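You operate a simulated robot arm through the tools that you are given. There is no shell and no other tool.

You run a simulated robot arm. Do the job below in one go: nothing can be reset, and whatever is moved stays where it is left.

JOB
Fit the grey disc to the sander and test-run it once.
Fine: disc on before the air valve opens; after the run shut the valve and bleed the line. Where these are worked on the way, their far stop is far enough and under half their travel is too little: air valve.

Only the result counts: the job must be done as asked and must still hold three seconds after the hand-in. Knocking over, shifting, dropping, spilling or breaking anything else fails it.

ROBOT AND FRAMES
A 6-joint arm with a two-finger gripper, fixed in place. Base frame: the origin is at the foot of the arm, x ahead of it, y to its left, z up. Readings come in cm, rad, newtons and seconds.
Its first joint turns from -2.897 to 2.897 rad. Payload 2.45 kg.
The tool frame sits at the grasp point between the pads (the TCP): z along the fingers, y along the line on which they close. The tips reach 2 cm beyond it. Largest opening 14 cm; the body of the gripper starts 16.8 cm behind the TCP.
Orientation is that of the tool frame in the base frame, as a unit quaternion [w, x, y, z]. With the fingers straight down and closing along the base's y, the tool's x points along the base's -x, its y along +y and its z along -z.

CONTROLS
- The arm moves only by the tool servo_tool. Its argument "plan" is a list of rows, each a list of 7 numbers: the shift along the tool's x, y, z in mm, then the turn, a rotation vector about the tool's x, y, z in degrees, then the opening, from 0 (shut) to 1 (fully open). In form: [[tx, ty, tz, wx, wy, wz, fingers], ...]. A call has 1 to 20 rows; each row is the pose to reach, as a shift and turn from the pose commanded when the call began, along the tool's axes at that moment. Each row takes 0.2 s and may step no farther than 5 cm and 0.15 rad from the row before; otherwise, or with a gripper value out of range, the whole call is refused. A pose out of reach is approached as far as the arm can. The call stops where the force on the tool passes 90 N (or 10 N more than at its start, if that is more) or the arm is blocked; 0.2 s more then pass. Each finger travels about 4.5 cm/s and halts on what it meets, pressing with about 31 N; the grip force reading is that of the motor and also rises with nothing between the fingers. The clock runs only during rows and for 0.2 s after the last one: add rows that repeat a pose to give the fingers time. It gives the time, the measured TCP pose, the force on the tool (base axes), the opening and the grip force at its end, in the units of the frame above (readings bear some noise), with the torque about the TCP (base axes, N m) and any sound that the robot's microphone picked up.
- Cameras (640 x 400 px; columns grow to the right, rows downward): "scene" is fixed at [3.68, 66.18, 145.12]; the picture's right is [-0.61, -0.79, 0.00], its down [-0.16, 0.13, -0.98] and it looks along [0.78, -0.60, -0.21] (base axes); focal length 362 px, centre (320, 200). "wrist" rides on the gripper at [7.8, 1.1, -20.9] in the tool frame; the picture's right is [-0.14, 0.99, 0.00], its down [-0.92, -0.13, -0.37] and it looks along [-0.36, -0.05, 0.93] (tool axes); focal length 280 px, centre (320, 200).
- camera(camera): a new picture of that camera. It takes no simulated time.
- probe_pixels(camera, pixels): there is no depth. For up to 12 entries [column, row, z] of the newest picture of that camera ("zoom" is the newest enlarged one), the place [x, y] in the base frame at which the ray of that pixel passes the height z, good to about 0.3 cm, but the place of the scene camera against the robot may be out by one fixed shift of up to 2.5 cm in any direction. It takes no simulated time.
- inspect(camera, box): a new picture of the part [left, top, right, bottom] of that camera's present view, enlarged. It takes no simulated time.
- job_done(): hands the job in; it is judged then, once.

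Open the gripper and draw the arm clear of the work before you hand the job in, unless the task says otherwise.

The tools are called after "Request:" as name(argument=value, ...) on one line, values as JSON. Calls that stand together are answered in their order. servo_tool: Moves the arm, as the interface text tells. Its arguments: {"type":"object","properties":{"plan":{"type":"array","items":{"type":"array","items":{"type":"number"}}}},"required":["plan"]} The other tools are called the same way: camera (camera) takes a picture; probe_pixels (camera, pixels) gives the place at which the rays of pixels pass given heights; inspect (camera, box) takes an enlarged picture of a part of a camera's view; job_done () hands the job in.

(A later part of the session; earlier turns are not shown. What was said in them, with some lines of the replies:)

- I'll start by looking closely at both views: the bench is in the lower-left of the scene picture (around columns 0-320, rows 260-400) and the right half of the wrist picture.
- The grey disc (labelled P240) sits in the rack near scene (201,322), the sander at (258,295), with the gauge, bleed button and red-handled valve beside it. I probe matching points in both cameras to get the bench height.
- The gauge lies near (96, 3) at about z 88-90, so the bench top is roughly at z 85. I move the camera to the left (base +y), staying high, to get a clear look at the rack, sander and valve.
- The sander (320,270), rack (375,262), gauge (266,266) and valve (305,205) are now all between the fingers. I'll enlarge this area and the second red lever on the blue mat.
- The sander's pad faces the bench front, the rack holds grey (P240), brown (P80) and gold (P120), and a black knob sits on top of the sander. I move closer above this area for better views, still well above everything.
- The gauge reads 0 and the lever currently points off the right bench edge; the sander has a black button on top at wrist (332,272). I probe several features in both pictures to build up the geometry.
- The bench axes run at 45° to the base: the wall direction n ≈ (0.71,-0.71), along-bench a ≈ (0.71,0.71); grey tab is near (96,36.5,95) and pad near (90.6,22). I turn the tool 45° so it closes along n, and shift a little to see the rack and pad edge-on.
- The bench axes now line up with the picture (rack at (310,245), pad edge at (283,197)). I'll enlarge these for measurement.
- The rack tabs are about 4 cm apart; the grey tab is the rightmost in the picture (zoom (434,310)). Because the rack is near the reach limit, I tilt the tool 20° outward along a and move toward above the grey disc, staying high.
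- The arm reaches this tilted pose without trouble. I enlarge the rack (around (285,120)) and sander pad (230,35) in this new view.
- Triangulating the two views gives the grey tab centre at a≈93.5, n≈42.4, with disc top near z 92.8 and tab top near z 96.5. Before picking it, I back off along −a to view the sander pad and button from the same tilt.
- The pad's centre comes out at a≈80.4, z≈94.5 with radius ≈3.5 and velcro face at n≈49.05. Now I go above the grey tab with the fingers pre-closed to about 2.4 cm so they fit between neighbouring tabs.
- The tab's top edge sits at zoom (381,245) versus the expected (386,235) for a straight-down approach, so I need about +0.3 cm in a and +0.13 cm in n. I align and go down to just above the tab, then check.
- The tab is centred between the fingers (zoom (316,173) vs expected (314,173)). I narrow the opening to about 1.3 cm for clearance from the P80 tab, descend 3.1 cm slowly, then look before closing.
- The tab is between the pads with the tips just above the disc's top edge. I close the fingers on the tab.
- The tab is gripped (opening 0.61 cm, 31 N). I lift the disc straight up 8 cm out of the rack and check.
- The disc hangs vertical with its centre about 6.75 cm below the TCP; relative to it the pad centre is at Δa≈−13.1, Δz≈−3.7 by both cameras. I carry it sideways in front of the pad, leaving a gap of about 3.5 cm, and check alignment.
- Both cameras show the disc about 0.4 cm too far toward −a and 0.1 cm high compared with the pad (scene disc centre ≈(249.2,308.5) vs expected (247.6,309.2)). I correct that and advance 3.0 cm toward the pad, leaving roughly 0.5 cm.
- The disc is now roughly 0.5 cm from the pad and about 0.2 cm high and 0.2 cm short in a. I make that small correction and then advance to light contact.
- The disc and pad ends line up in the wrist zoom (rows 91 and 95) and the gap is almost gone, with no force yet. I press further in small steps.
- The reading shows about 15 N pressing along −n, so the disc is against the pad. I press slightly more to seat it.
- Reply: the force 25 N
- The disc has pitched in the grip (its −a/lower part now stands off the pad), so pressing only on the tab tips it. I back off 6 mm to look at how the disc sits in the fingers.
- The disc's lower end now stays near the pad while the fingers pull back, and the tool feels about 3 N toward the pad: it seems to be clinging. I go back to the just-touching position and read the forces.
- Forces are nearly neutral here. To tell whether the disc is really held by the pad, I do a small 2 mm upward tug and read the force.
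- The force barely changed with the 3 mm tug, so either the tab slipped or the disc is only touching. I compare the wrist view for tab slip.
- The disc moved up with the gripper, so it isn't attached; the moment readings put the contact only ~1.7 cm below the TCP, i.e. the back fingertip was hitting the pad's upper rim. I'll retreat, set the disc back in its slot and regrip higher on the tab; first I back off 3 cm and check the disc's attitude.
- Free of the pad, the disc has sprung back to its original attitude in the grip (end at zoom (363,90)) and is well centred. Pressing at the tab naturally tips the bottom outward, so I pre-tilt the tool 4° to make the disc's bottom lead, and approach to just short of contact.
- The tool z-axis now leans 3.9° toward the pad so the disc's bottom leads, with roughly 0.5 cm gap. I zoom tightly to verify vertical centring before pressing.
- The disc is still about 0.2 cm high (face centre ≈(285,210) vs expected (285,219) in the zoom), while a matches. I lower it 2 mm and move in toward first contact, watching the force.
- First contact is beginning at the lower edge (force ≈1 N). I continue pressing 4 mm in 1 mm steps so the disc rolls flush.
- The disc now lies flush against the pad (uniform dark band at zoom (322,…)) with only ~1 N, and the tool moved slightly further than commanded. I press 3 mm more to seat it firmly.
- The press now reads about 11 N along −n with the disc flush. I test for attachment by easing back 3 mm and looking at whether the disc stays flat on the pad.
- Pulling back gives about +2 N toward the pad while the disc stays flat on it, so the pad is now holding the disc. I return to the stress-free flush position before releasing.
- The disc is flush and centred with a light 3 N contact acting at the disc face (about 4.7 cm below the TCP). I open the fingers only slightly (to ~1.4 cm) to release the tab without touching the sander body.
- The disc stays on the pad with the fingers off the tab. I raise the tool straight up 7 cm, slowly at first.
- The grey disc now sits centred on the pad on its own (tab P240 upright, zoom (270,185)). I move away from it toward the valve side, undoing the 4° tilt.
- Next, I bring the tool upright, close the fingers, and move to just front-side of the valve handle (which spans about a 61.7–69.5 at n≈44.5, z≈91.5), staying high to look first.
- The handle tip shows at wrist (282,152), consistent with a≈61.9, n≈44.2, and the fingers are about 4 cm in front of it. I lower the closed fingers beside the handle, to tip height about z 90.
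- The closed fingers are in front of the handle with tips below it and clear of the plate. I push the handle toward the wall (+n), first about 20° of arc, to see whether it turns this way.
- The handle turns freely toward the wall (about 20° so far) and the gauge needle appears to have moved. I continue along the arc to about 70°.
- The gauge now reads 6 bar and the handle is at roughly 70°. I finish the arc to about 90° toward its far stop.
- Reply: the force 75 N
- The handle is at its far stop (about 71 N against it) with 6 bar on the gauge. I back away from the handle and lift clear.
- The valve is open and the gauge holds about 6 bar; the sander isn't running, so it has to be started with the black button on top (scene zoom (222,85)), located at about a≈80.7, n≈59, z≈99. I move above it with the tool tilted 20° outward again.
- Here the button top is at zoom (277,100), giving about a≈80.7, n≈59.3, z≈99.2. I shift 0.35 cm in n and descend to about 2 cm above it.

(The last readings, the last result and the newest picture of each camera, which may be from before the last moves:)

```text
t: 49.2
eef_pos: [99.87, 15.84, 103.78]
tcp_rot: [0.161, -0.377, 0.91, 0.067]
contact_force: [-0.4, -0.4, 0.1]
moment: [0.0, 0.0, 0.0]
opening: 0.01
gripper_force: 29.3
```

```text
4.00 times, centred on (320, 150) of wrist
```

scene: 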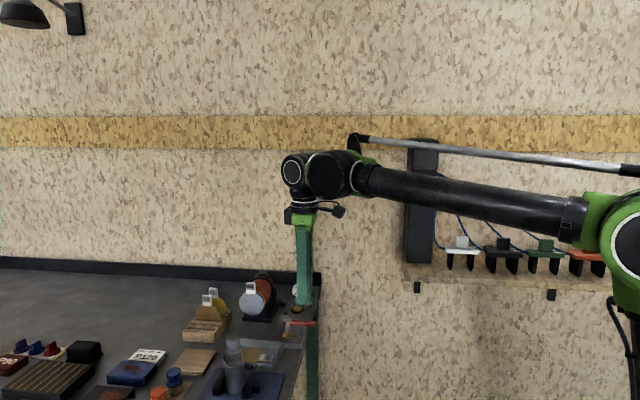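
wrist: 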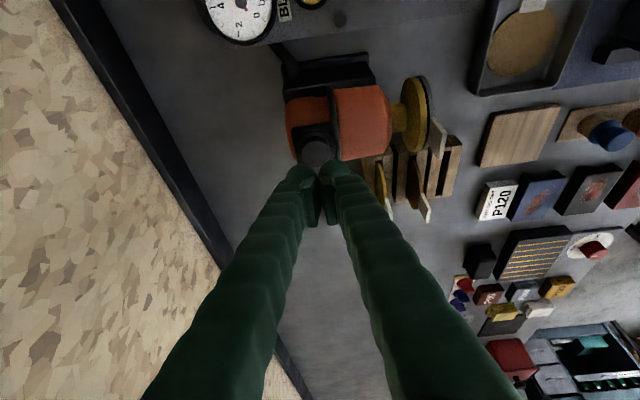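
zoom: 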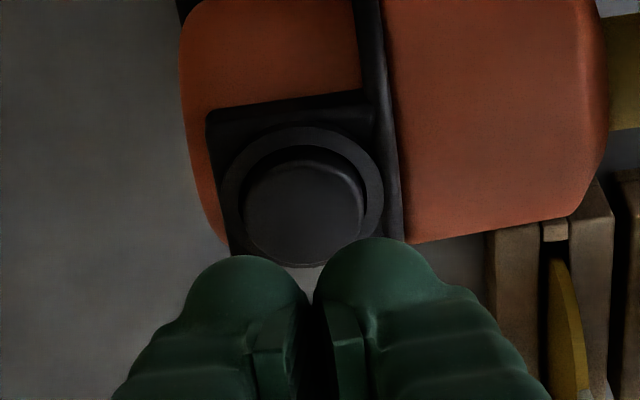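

The fingertip's lowest edge is over the button centre (about a 80.9, n 59.4), roughly 1.5–2 cm above it. I descend slowly to feel first contact.

Request:
servo_tool(plan=[[1.4, 0, 3.8, 0, 0, 0, 0], [2.7, 0, 7.5, 0, 0, 0, 0], [3.8, 0, 10.3, 0, 0, 0, 0], [4.4, 0, 12.2, 0, 0, 0, 0]])

Request:
inspect(camera="scene", box=[230, 250, 300, 305])

```text
t: 50.2
eef_pos: [99.83, 15.79, 102.32]
tcp_rot: [0.16, -0.377, 0.91, 0.066]
contact_force: [-0.5, 0.0, 0.1]
moment: [0.03, 0.01, -0.01]
opening: 0.0
gripper_force: 29.0
```

```text
7.27 times, centred on (265, 278) of scene
```

zoom: 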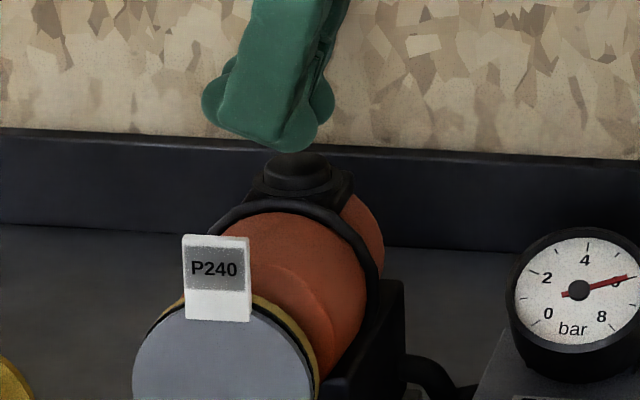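

No contact yet at TCP z 102.3; the fingertip is just above the button. I continue in 2 mm steps.

Request:
servo_tool(plan=[[0.7, 0, 1.9, 0, 0, 0, 0], [1.4, 0, 3.8, 0, 0, 0, 0], [2.0, 0, 5.6, 0, 0, 0, 0]])

Request:
inspect(camera="scene", box=[230, 250, 300, 305])

```text
t: 51.0
eef_pos: [99.94, 15.78, 101.76]
tcp_rot: [0.161, -0.376, 0.91, 0.066]
contact_force: [0.7, -0.4, 0.4]
moment: [-0.03, 0.02, 0.01]
opening: 0.01
gripper_force: 29.9
```

```text
7.27 times, centred on (265, 278) of scene
```

zoom: 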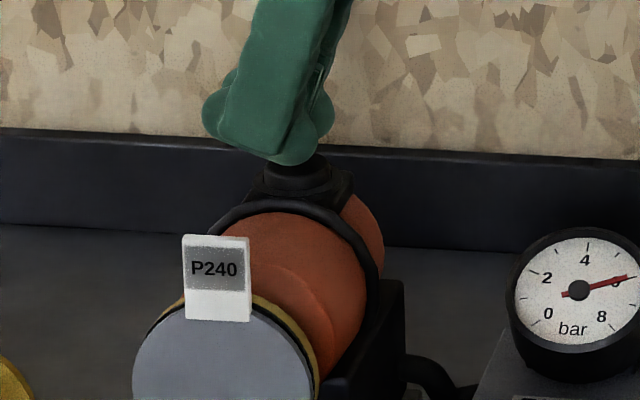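

Still no contact at TCP z 101.76; I keep going in 2 mm steps.

Request:
servo_tool(plan=[[0.7, 0, 1.9, 0, 0, 0, 0], [1.4, 0, 3.8, 0, 0, 0, 0]])

Request:
inspect(camera="scene", box=[230, 250, 300, 305])

```text
t: 51.6
eef_pos: [99.93, 15.85, 101.32]
tcp_rot: [0.161, -0.377, 0.91, 0.068]
contact_force: [-0.2, 0.2, 0.1]
moment: [0.0, 0.02, 0.05]
opening: 0.01
gripper_force: 29.2
```

```text
7.27 times, centred on (265, 278) of scene
```

zoom: 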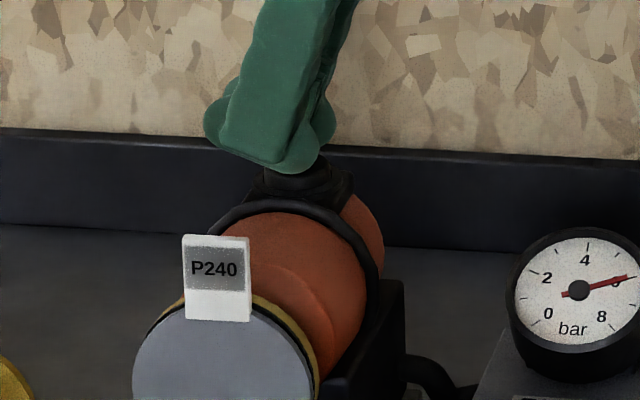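

No force yet at TCP z 101.3. Two more 2 mm steps.

Request:
servo_tool(plan=[[0.7, 0, 1.9, 0, 0, 0, 0], [1.4, 0, 3.8, 0, 0, 0, 0]])

Request:
inspect(camera="wrist", box=[240, 100, 400, 200])

```text
t: 52.2
eef_pos: [99.94, 15.68, 101.12]
tcp_rot: [0.161, -0.378, 0.909, 0.067]
contact_force: [0.5, 0.3, 1.4]
moment: [0.0, 0.0, 0.01]
opening: 0.58
gripper_force: 29.2
heard: click
```

```text
4.00 times, centred on (320, 150) of wrist
```

zoom: 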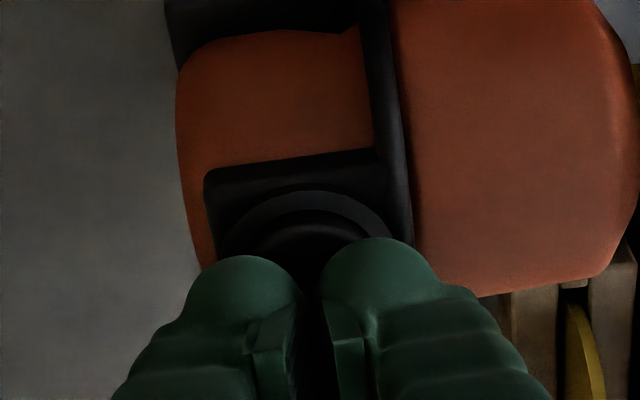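

A click was heard on contact (F_z ≈ 1.4 N). I hold this position for a moment and check whether the sander runs.

Request:
servo_tool(plan=[[0, 0, 0, 0, 0, 0, 0], [0, 0, 0, 0, 0, 0, 0], [0, 0, 0, 0, 0, 0, 0]])

Request:
inspect(camera="scene", box=[220, 255, 310, 325])

```text
t: 53.0
eef_pos: [99.99, 15.66, 100.99]
tcp_rot: [0.162, -0.377, 0.91, 0.067]
contact_force: [-0.8, -0.7, 1.8]
moment: [-0.01, -0.02, 0.01]
opening: 0.58
gripper_force: 29.5
```

```text
5.71 times, centred on (265, 290) of scene
```

zoom: 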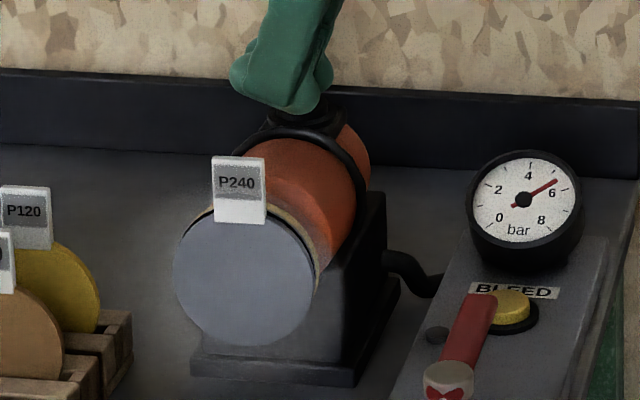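

The gauge has dipped from 6 to about 5.5 bar and the pad region looks blurred, so air is flowing and the sander runs. I hold briefly more, then lift off straight up.

Request:
servo_tool(plan=[[0, 0, 0, 0, 0, 0, 0], [0, 0, 0, 0, 0, 0, 0], [0, 0, 0, 0, 0, 0, 0], [0, 0, 0, 0, 0, 0, 0], [0, 0, 0, 0, 0, 0, 0]])

Request:
inspect(camera="scene", box=[220, 255, 310, 325])

```text
t: 54.2
eef_pos: [99.92, 15.79, 100.97]
tcp_rot: [0.161, -0.377, 0.91, 0.067]
contact_force: [0.9, 0.3, 2.7]
moment: [0.01, 0.02, -0.01]
opening: 0.63
gripper_force: 29.8
```

```text
5.71 times, centred on (265, 290) of scene
```

zoom: 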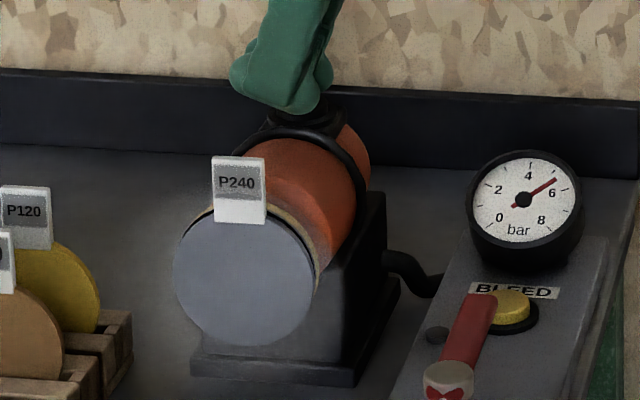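

The run state holds steady (gauge ~5.5 bar). Now I release the button by lifting straight up 7 cm and check the gauge.

Request:
servo_tool(plan=[[-3.4, 0, -9.4, 0, 0, 0, 0], [-10.3, 0, -28.2, 0, 0, 0, 0], [-17, 0, -47, 0, 0, 0, 0], [-24, 0, -65.8, 0, 0, 0, 0], [-24, 0, -65.8, 0, 0, 0, 0]])

Request:
inspect(camera="scene", box=[220, 255, 310, 325])

```text
t: 55.4
eef_pos: [100.05, 15.74, 108.01]
tcp_rot: [0.162, -0.376, 0.91, 0.067]
contact_force: [1.0, 0.6, 0.3]
moment: [0.0, -0.01, -0.03]
opening: 0.01
gripper_force: 30.0
```

```text
5.71 times, centred on (265, 290) of scene
```

zoom: 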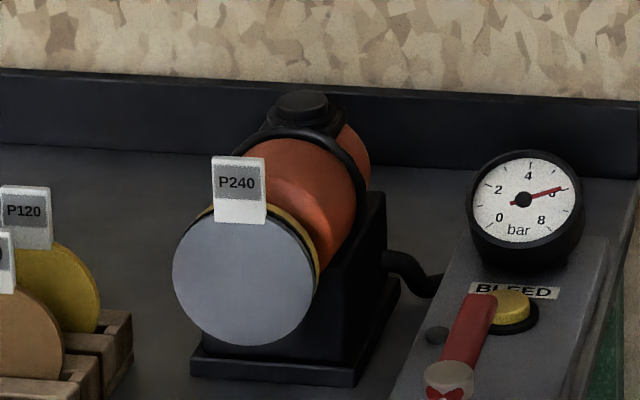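

Releasing brought the gauge back to 6 bar, so the single test run is done and the disc is still in place. Now I go to the sander side of the open handle (a≈73, n≈50), bringing the tool upright while staying high.

Request:
servo_tool(plan=[[16.5, 19, -6, 0, 4, 0, 0], [33, 38, -12, 0, 8, 0, 0], [49.5, 58, -18, 0, 12, 0, 0], [66, 77, -24, 0, 16, 0, 0], [82.5, 96.5, -30, 0, 20, 0, 0], [82.5, 96.5, -30, 0, 20, 0, 0]])

Request:
camera(camera="wrist")

Request:
inspect(camera="scene", box=[230, 245, 335, 335])

Request:
inspect(camera="wrist", box=[200, 100, 400, 230])

```text
t: 56.8
eef_pos: [87.0, 16.45, 107.98]
tcp_rot: [0.0, -0.382, 0.924, 0.0]
contact_force: [0.1, -0.2, 0.8]
moment: [-0.01, 0.02, -0.01]
opening: 0.01
gripper_force: 29.4
```

```text
taken
```

wrist: 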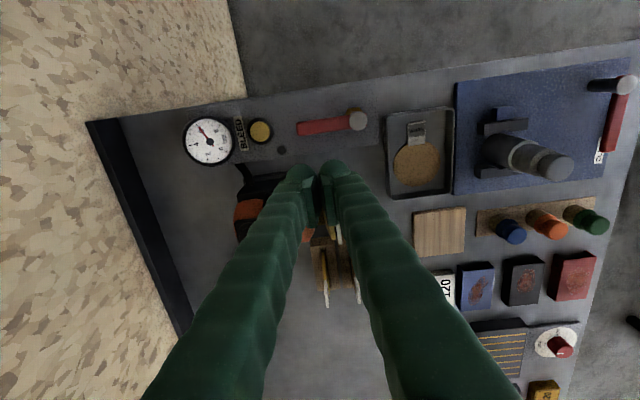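

```text
4.44 times, centred on (282, 290) of scene
```

zoom: 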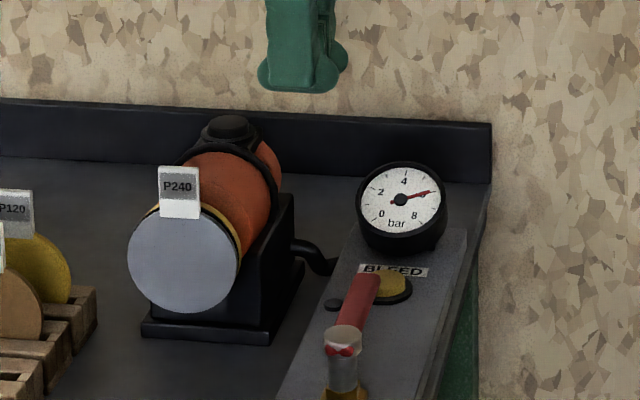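

```text
3.08 times, centred on (300, 165) of wrist
```

zoom: 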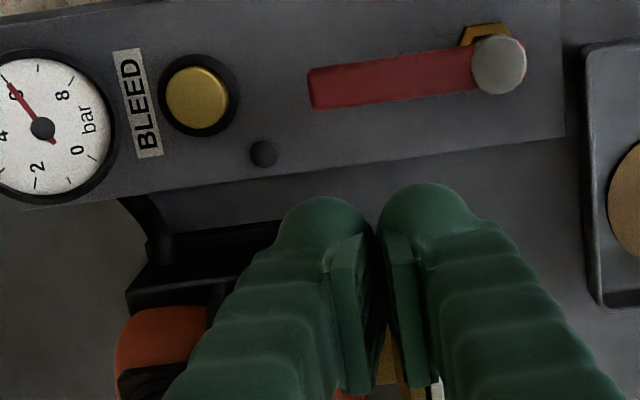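

The handle lies along n with its sander-side edge at a≈70.5, and my fingers are at a≈73.2. I shift 0.3 cm further from the handle and descend beside it to the same working height.

Request:
servo_tool(plan=[[-3, 0, 30, 0, 0, 0, 0], [-3, 0, 65, 0, 0, 0, 0], [-3, 0, 100, 0, 0, 0, 0], [-3, 0, 130, 0, 0, 0, 0], [-3, 0, 148, 0, 0, 0, 0], [-3, 0, 157, 0, 0, 0, 0], [-3, 0, 157, 0, 0, 0, 0]])

Request:
camera(camera="wrist")

Request:
inspect(camera="scene", box=[240, 260, 340, 340])

```text
t: 58.4
eef_pos: [87.2, 16.54, 92.38]
tcp_rot: [0.0, -0.382, 0.924, 0.001]
contact_force: [-0.8, -1.1, -0.7]
moment: [-0.02, 0.02, 0.01]
opening: 0.0
gripper_force: 29.1
```

```text
taken
```

wrist: 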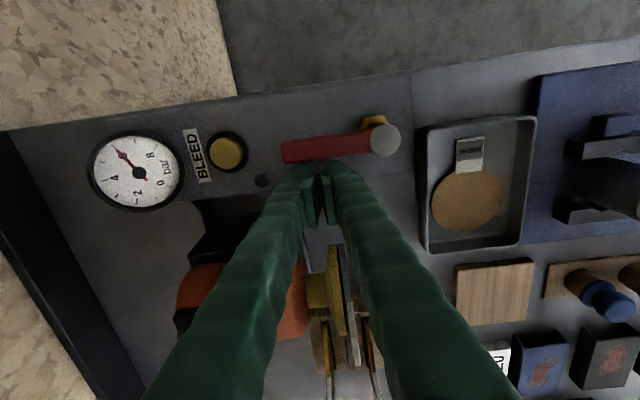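

```text
5.00 times, centred on (290, 300) of scene
```

zoom: 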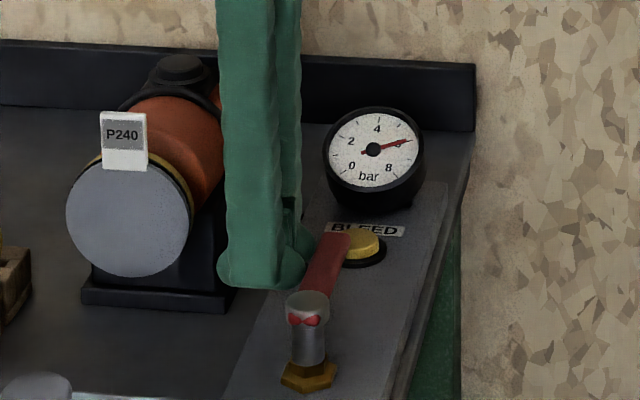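

The fingers are beside the handle on the sander side with clearance all round. I push the handle back along its arc, first to about half-way.

Request:
servo_tool(plan=[[7, 0, 0, 0, 0, 0, 0], [14.5, -0.5, 0, 0, 0, 0, 0], [19.5, -2.2, 0, 0, 0, 0, 0], [24.5, -3.8, 0, 0, 0, 0, 0], [29.7, -4.7, 0, 0, 0, 0, 0], [34.8, -5.5, 0, 0, 0, 0, 0], [40, -5.6, 0, 0, 0, 0, 0], [45.3, -5.4, 0, 0, 0, 0, 0], [50.5, -4.6, 0, 0, 0, 0, 0], [55.7, -3.5, 0, 0, 0, 0, 0]])

Request:
camera(camera="wrist")

Request:
inspect(camera="scene", box=[240, 260, 340, 340])

```text
t: 60.6
eef_pos: [83.34, 12.44, 92.41]
tcp_rot: [0.0, -0.382, 0.924, 0.0]
contact_force: [1.2, 0.3, -0.5]
moment: [0.0, -0.01, -0.02]
opening: 0.02
gripper_force: 29.7
```

```text
taken
```

wrist: 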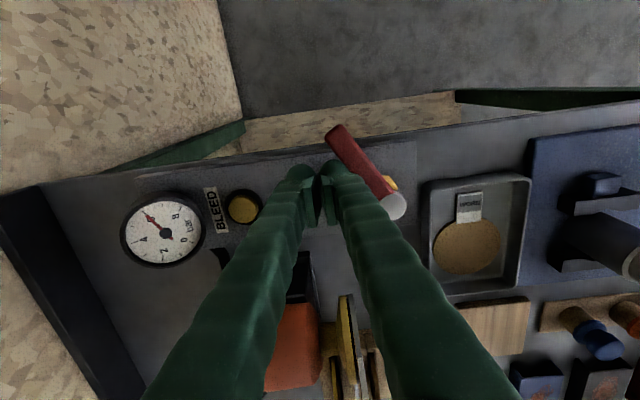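

```text
5.00 times, centred on (290, 300) of scene
```

zoom: 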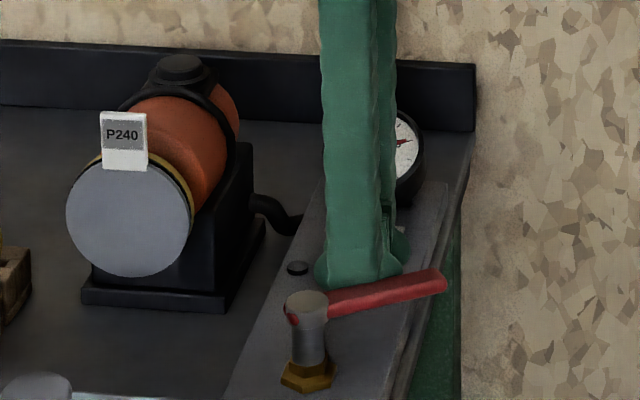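

The handle is back to roughly 40° from closed. I continue along the arc toward the closed position.

Request:
servo_tool(plan=[[5, 1.8, 0, 0, 0, 0, 0], [9.9, 3.7, 0, 0, 0, 0, 0], [14.5, 6.3, 0, 0, 0, 0, 0], [18.9, 9, 0, 0, 0, 0, 0], [23, 12.4, 0, 0, 0, 0, 0], [26.9, 15.9, 0, 0, 0, 0, 0], [30.4, 20, 0, 0, 0, 0, 0], [32.5, 22.5, 0, 0, 0, 0, 0]])

Request:
camera(camera="wrist")

Request:
inspect(camera="scene", box=[240, 260, 340, 340])

```text
t: 62.4
eef_pos: [79.6, 11.77, 92.31]
tcp_rot: [0.001, -0.383, 0.924, 0.0]
contact_force: [5.3, -1.4, 1.9]
moment: [0.04, 0.01, -0.17]
opening: 0.0
gripper_force: 29.7
```

```text
taken
```

wrist: 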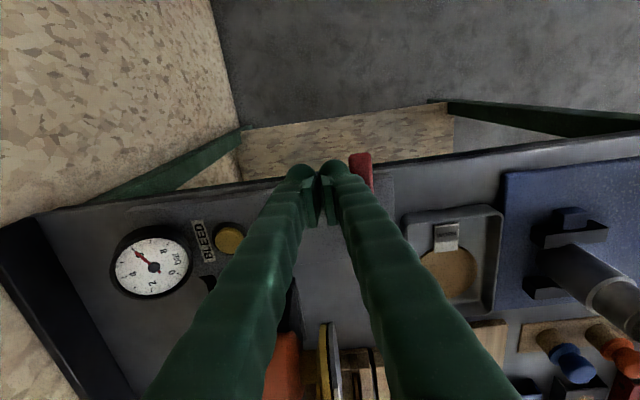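

```text
5.00 times, centred on (290, 300) of scene
```

zoom: 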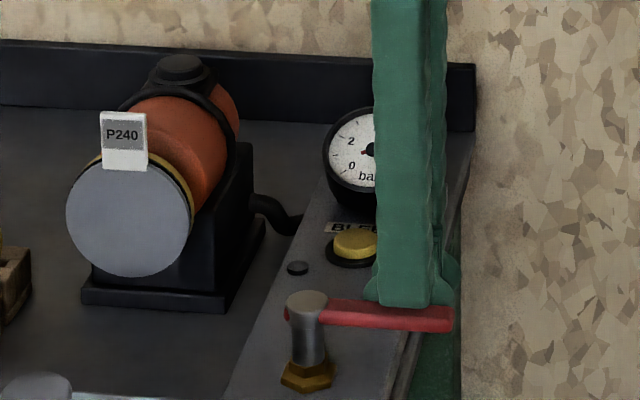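

The handle matches its original closed position (scene zoom (325–453, 300–318)) and I feel the stop beginning (≈5 N). I nudge 2 mm more to make sure it is fully shut, then back off.

Request:
servo_tool(plan=[[0.5, 1.5, 0, 0, 0, 0, 0], [1, 3, 0, 0, 0, 0, 0], [1, 3, 0, 0, 0, 0, 0]])

Request:
inspect(camera="scene", box=[240, 260, 340, 340])

```text
t: 63.2
eef_pos: [79.39, 11.77, 92.3]
tcp_rot: [0.002, -0.382, 0.924, -0.001]
contact_force: [33.2, -21.1, 7.7]
moment: [0.18, 0.03, -0.75]
opening: 0.0
gripper_force: 29.6
```

```text
5.00 times, centred on (290, 300) of scene
```

zoom: 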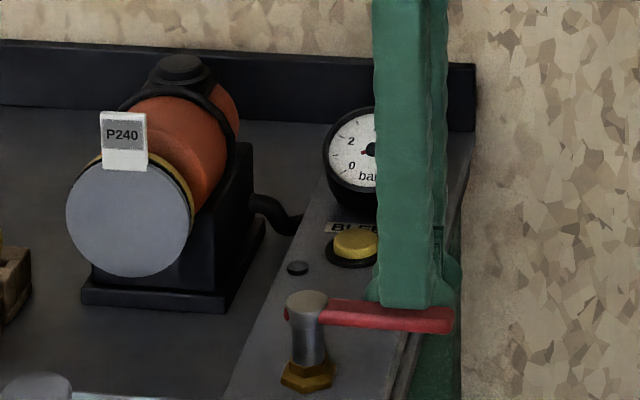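

The handle is firmly at its closed stop (about 38 N). I back off toward the wall side and lift.

Request:
servo_tool(plan=[[0, -6, 0, 0, 0, 0, 0], [0, -14, 0, 0, 0, 0, 0], [0, -14, -30, 0, 0, 0, 0], [0, -14, -70, 0, 0, 0, 0], [-20, -40, -110, 0, 0, 0, 0], [-40, -70, -130, 0, 0, 0, 0], [-40, -70, -130, 0, 0, 0, 0]])

Request:
camera(camera="wrist")

Request:
inspect(camera="scene", box=[240, 260, 340, 340])

Request:
inspect(camera="wrist", box=[180, 90, 400, 220])

```text
refused: row 5 steps farther than a row can; nothing moved
```

```text
taken
```

wrist: 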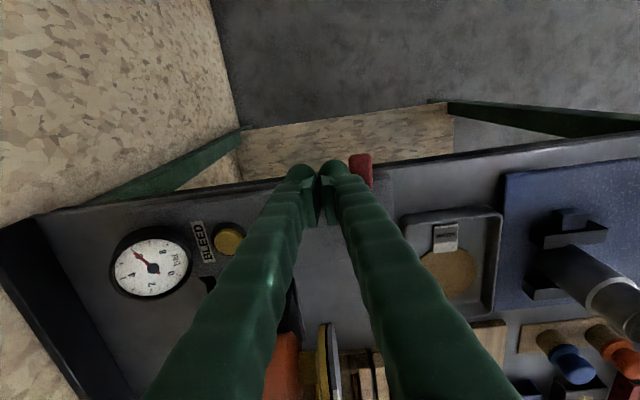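

```text
5.00 times, centred on (290, 300) of scene
```

zoom: 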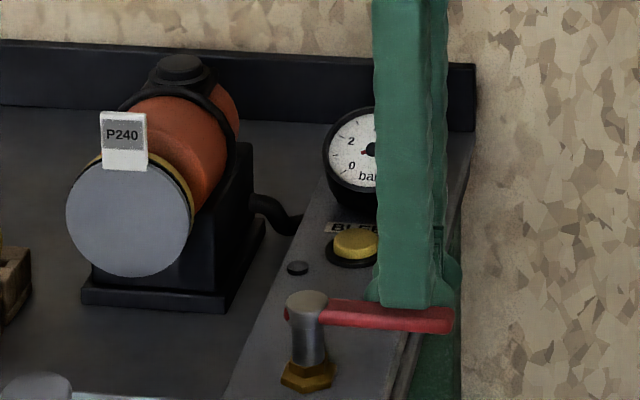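

```text
2.91 times, centred on (290, 155) of wrist
```

zoom: 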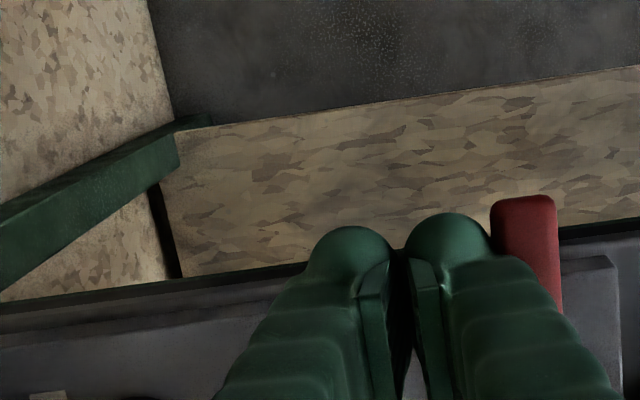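

The move was refused because one row's step was over 5 cm (nothing moved). I repeat the retreat with smaller steps: off the handle toward the wall side, then up.

Request:
servo_tool(plan=[[0, -6, 0, 0, 0, 0, 0], [0, -14, 0, 0, 0, 0, 0], [0, -14, -30, 0, 0, 0, 0], [0, -14, -65, 0, 0, 0, 0], [-10, -30, -100, 0, 0, 0, 0], [-25, -50, -130, 0, 0, 0, 0], [-40, -70, -140, 0, 0, 0, 0], [-40, -70, -140, 0, 0, 0, 0]])

Request:
camera(camera="wrist")

Request:
inspect(camera="scene", box=[240, 260, 340, 340])

Request:
inspect(camera="wrist", box=[180, 90, 400, 220])

```text
t: 65.0
eef_pos: [86.92, 9.86, 106.4]
tcp_rot: [0.001, -0.383, 0.924, 0.0]
contact_force: [-0.3, 0.2, 0.2]
moment: [0.01, -0.03, 0.01]
opening: 0.02
gripper_force: 29.1
```

```text
taken
```

wrist: 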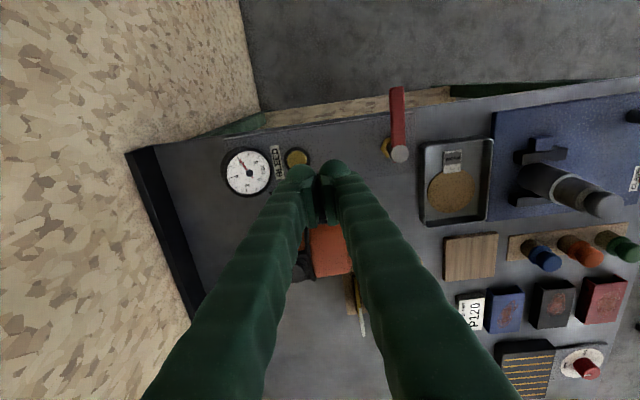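

```text
5.00 times, centred on (290, 300) of scene
```

zoom: 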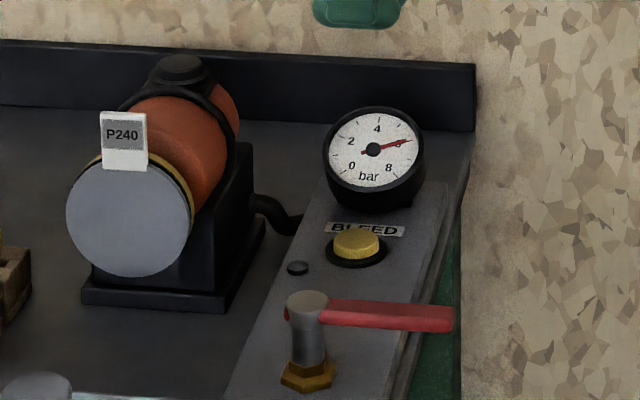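

```text
2.91 times, centred on (290, 155) of wrist
```

zoom: 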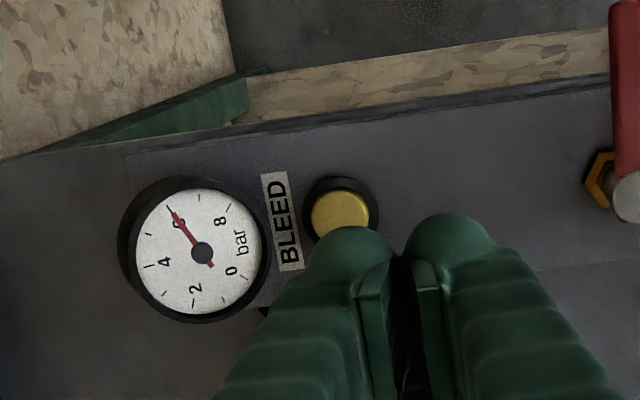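

The valve is shut and the line still shows 6 bar. The BLEED button is at about a≈69.3, n≈57.8, z≈88; I move over it and descend to ~3 cm above.

Request:
servo_tool(plan=[[-8.7, -33, 0, 0, 0, 0, 0], [-8.7, -33, 35, 0, 0, 0, 0], [-8.7, -33, 70, 0, 0, 0, 0], [-8.7, -33, 100, 0, 0, 0, 0], [-8.7, -33, 130, 0, 0, 0, 0], [-8.7, -33, 130, 0, 0, 0, 0]])

Request:
camera(camera="wrist")

Request:
inspect(camera="scene", box=[260, 265, 340, 330])

Request:
inspect(camera="wrist", box=[220, 100, 400, 220])

```text
t: 66.4
eef_pos: [90.0, 8.16, 93.32]
tcp_rot: [0.001, -0.383, 0.924, 0.0]
contact_force: [0.3, 0.4, -0.2]
moment: [-0.02, 0.01, -0.01]
opening: 0.0
gripper_force: 29.2
```

```text
taken
```

wrist: 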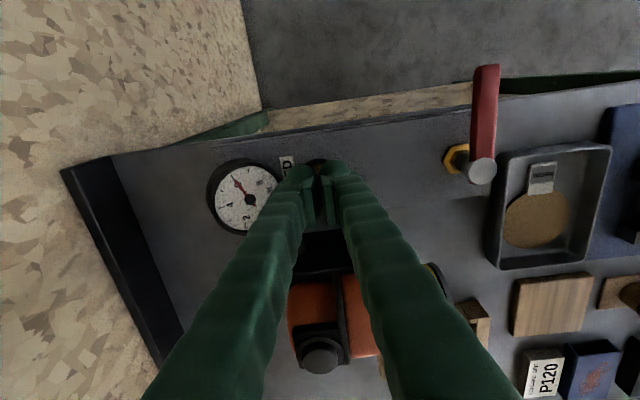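

```text
6.15 times, centred on (300, 298) of scene
```

zoom: 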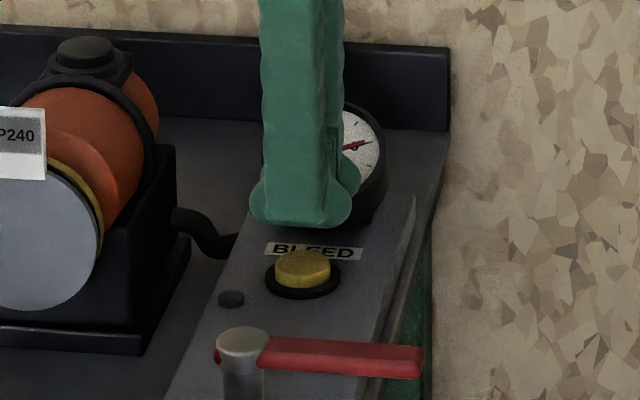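

```text
3.33 times, centred on (310, 160) of wrist
```

zoom: 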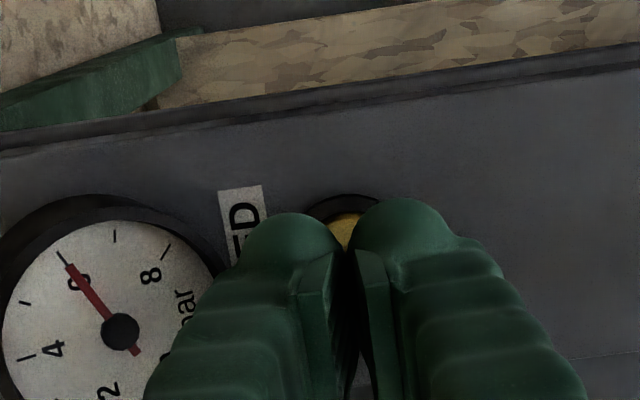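

The fingers are right over the BLEED button (scene zoom (302,265) below the tip). I descend in small steps to press it.

Request:
servo_tool(plan=[[0, 0, 8, 0, 0, 0, 0], [0, 0, 16, 0, 0, 0, 0], [0, 0, 22, 0, 0, 0, 0], [0, 0, 25, 0, 0, 0, 0]])

Request:
inspect(camera="scene", box=[260, 265, 340, 330])

```text
t: 67.4
eef_pos: [89.98, 8.01, 90.78]
tcp_rot: [0.001, -0.383, 0.924, 0.0]
contact_force: [-0.9, 0.4, -0.5]
moment: [0.03, 0.01, -0.04]
opening: 0.0
gripper_force: 29.7
```

```text
6.15 times, centred on (300, 298) of scene
```

zoom: 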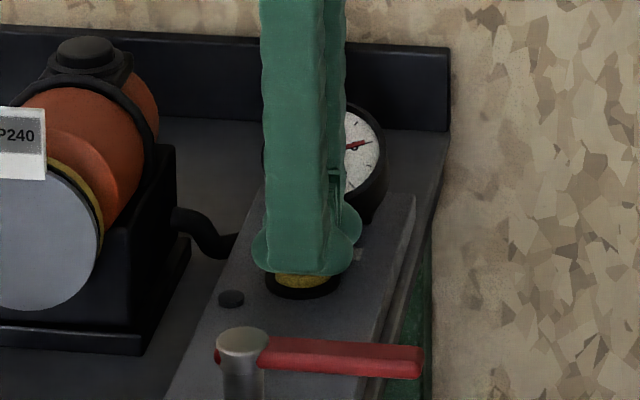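

No force yet at TCP z 90.8; the tip is almost at the button. I continue in 2 mm steps.

Request:
servo_tool(plan=[[0, 0, 2, 0, 0, 0, 0], [0, 0, 4, 0, 0, 0, 0], [0, 0, 6, 0, 0, 0, 0]])

Request:
inspect(camera="wrist", box=[160, 100, 400, 260])

```text
t: 68.2
eef_pos: [89.97, 8.16, 90.23]
tcp_rot: [0.0, -0.383, 0.924, 0.001]
contact_force: [1.0, 0.0, 3.4]
moment: [0.0, 0.01, 0.01]
opening: 0.57
gripper_force: 29.3
heard: click
```

```text
2.50 times, centred on (280, 180) of wrist
```

zoom: 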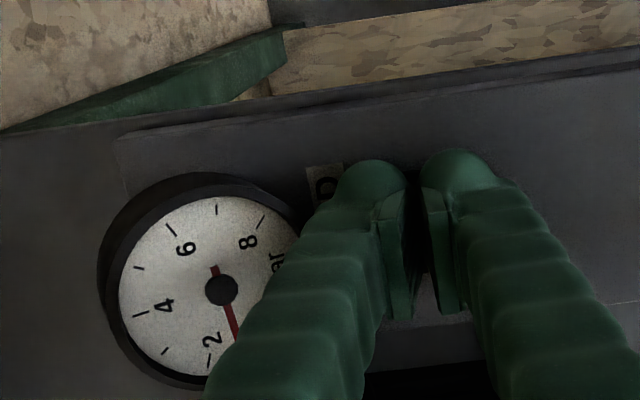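

The button clicked and the needle is falling (now around 1–2 bar). I hold the button until the gauge is at zero.

Request:
servo_tool(plan=[[0, 0, 0, 0, 0, 0, 0], [0, 0, 0, 0, 0, 0, 0], [0, 0, 0, 0, 0, 0, 0], [0, 0, 0, 0, 0, 0, 0], [0, 0, 0, 0, 0, 0, 0], [0, 0, 0, 0, 0, 0, 0], [0, 0, 0, 0, 0, 0, 0], [0, 0, 0, 0, 0, 0, 0]])

Request:
inspect(camera="wrist", box=[160, 100, 400, 260])

Request:
inspect(camera="scene", box=[260, 265, 340, 330])

```text
t: 70.0
eef_pos: [89.93, 8.04, 90.25]
tcp_rot: [0.001, -0.382, 0.924, 0.001]
contact_force: [0.6, 0.9, 2.7]
moment: [0.02, 0.0, -0.02]
opening: 0.61
gripper_force: 29.5
```

```text
2.50 times, centred on (280, 180) of wrist
```

zoom: 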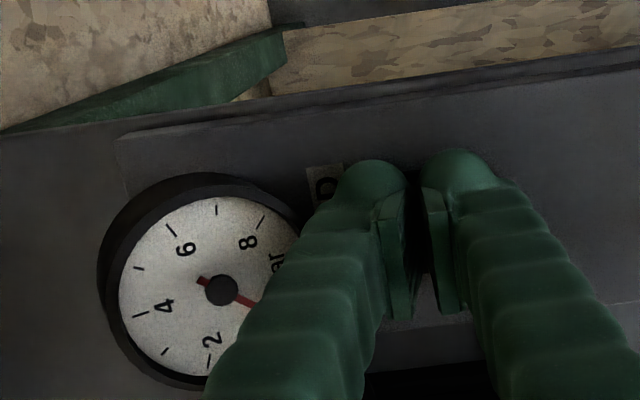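

```text
6.15 times, centred on (300, 298) of scene
```

zoom: 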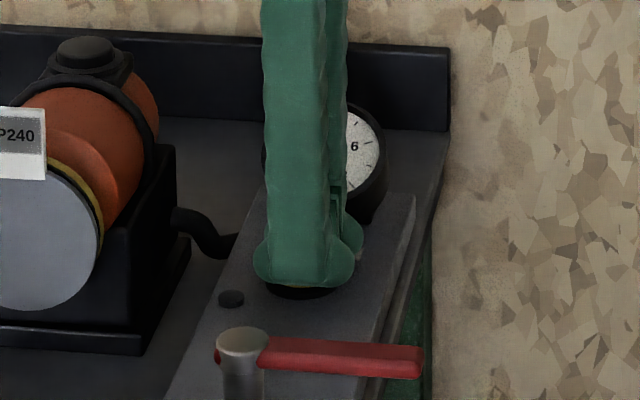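

The needle points at about 0 now. I hold one more second to be safe, then lift off.

Request:
servo_tool(plan=[[0, 0, 0, 0, 0, 0, 0], [0, 0, 0, 0, 0, 0, 0], [0, 0, 0, 0, 0, 0, 0], [0, 0, 0, 0, 0, 0, 0], [0, 0, 0, 0, 0, 0, 0], [0, 0, -10, 0, 0, 0, 0], [0, 0, -40, 0, 0, 0, 0], [0, 0, -85, 0, 0, 0, 0], [0, 0, -130, 0, 0, 0, 0], [0, 0, -170, 0, 0, 0, 0], [0, 0, -170, 0, 0, 0, 0]])

Request:
inspect(camera="scene", box=[230, 255, 340, 335])

Request:
camera(camera="wrist")

```text
t: 72.4
eef_pos: [90.08, 8.15, 107.25]
tcp_rot: [0.001, -0.383, 0.924, 0.0]
contact_force: [0.2, 0.1, -0.3]
moment: [-0.02, 0.01, 0.01]
opening: 0.0
gripper_force: 29.8
```

```text
5.00 times, centred on (285, 295) of scene
```

zoom: 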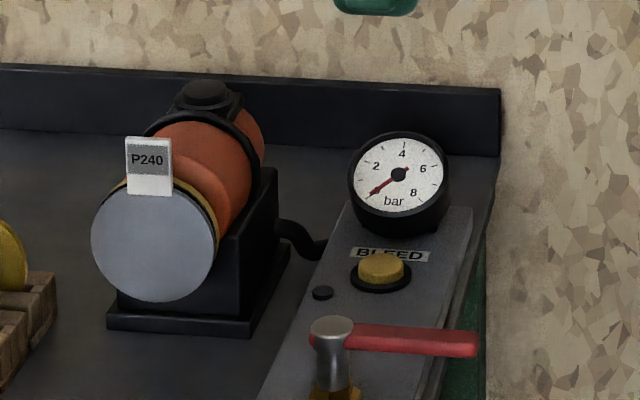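

```text
taken
```

wrist: 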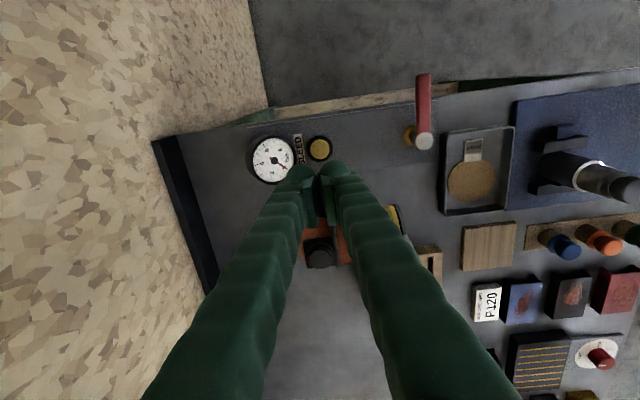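

The gauge reads 0, the handle is closed, and the disc remains on the pad. I raise the arm, draw back away from the bench and open the gripper.

Request:
servo_tool(plan=[[0, 0, -45, 0, 0, 0, 0], [0, 0, -90, 0, 0, 0, 0.2], [20, 0, -130, 0, 0, 0, 0.5], [50, 0, -165, 0, 0, 0, 0.8], [90, 0, -185, 0, 0, 0, 1], [130, 0, -190, 0, 0, 0, 1], [170, 0, -190, 0, 0, 0, 1], [200, 0, -190, 0, 0, 0, 1], [200, 0, -190, 0, 0, 0, 1], [200, 0, -190, 0, 0, 0, 1]])

Request:
camera(camera="scene")

Request:
inspect(camera="scene", box=[160, 255, 340, 400])

Request:
inspect(camera="scene", box=[234, 270, 314, 320])

```text
t: 74.6
eef_pos: [75.63, -6.2, 126.3]
tcp_rot: [0.001, -0.383, 0.924, 0.0]
contact_force: [0.3, 0.1, 1.0]
moment: [0.01, -0.01, 0.0]
opening: 14.0
gripper_force: 0.0
out of reach, approached as far as the arm can: row 4
```

```text
taken
```

scene: 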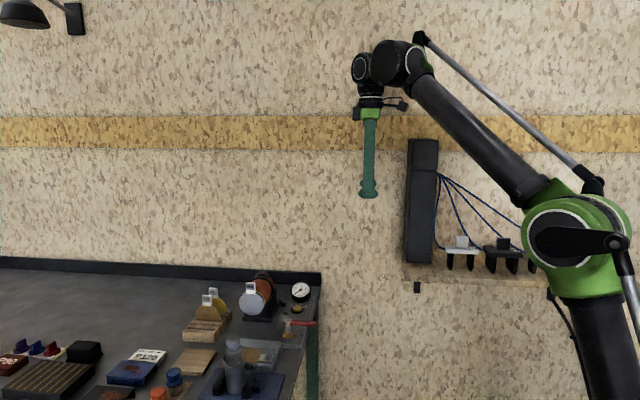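

```text
2.76 times, centred on (250, 328) of scene
```

zoom: 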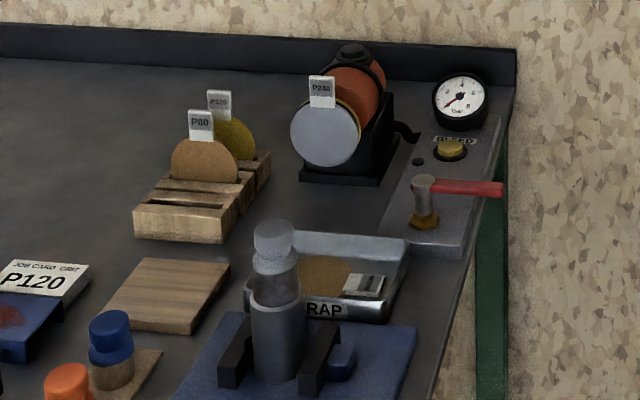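

```text
8.00 times, centred on (274, 295) of scene
```

zoom: 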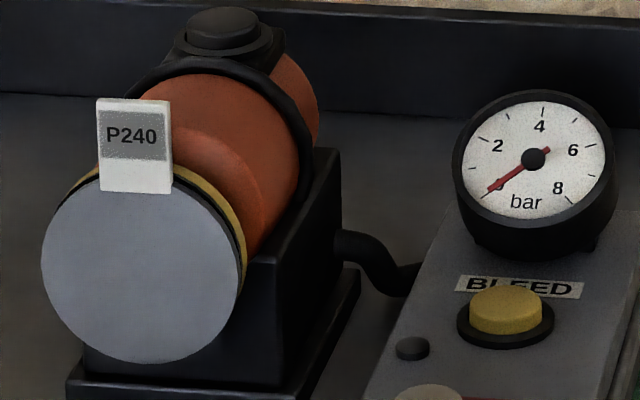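

Everything is in the end state: the grey disc sits flat on the pad, the handle is closed, the gauge is at 0 after bleeding, nothing else has moved, and the gripper is open and clear. I hand the job in.

Request:
job_done()

```text
The job is handed in.
```

I fitted the grey disc to the sander, test-ran it once, and handed the job in.

- **Disc:** The grey (P240) disc was seated flat and centred on the pad before the air valve was opened. It was still in place when I handed in. My first press didn't hold, because pushing on the tab tipped the disc, so I pre-tilted it and pressed again.
- **Job card:** The card on the bench says P120, but I followed your instruction and used the grey disc.
- **Run:** I turned the air valve to its far stop and the gauge rose to 6 bar. I pressed the button on top of the sander once, for about two seconds. The gauge dipped to roughly 5.5 bar during the run and returned to 6 on release.
- **Shut and bleed:** I turned the valve back to its closed stop and held the BLEED button until the gauge read 0.

Nothing else on the bench was knocked or moved as far as the pictures show. The gripper is open and clear of the work.
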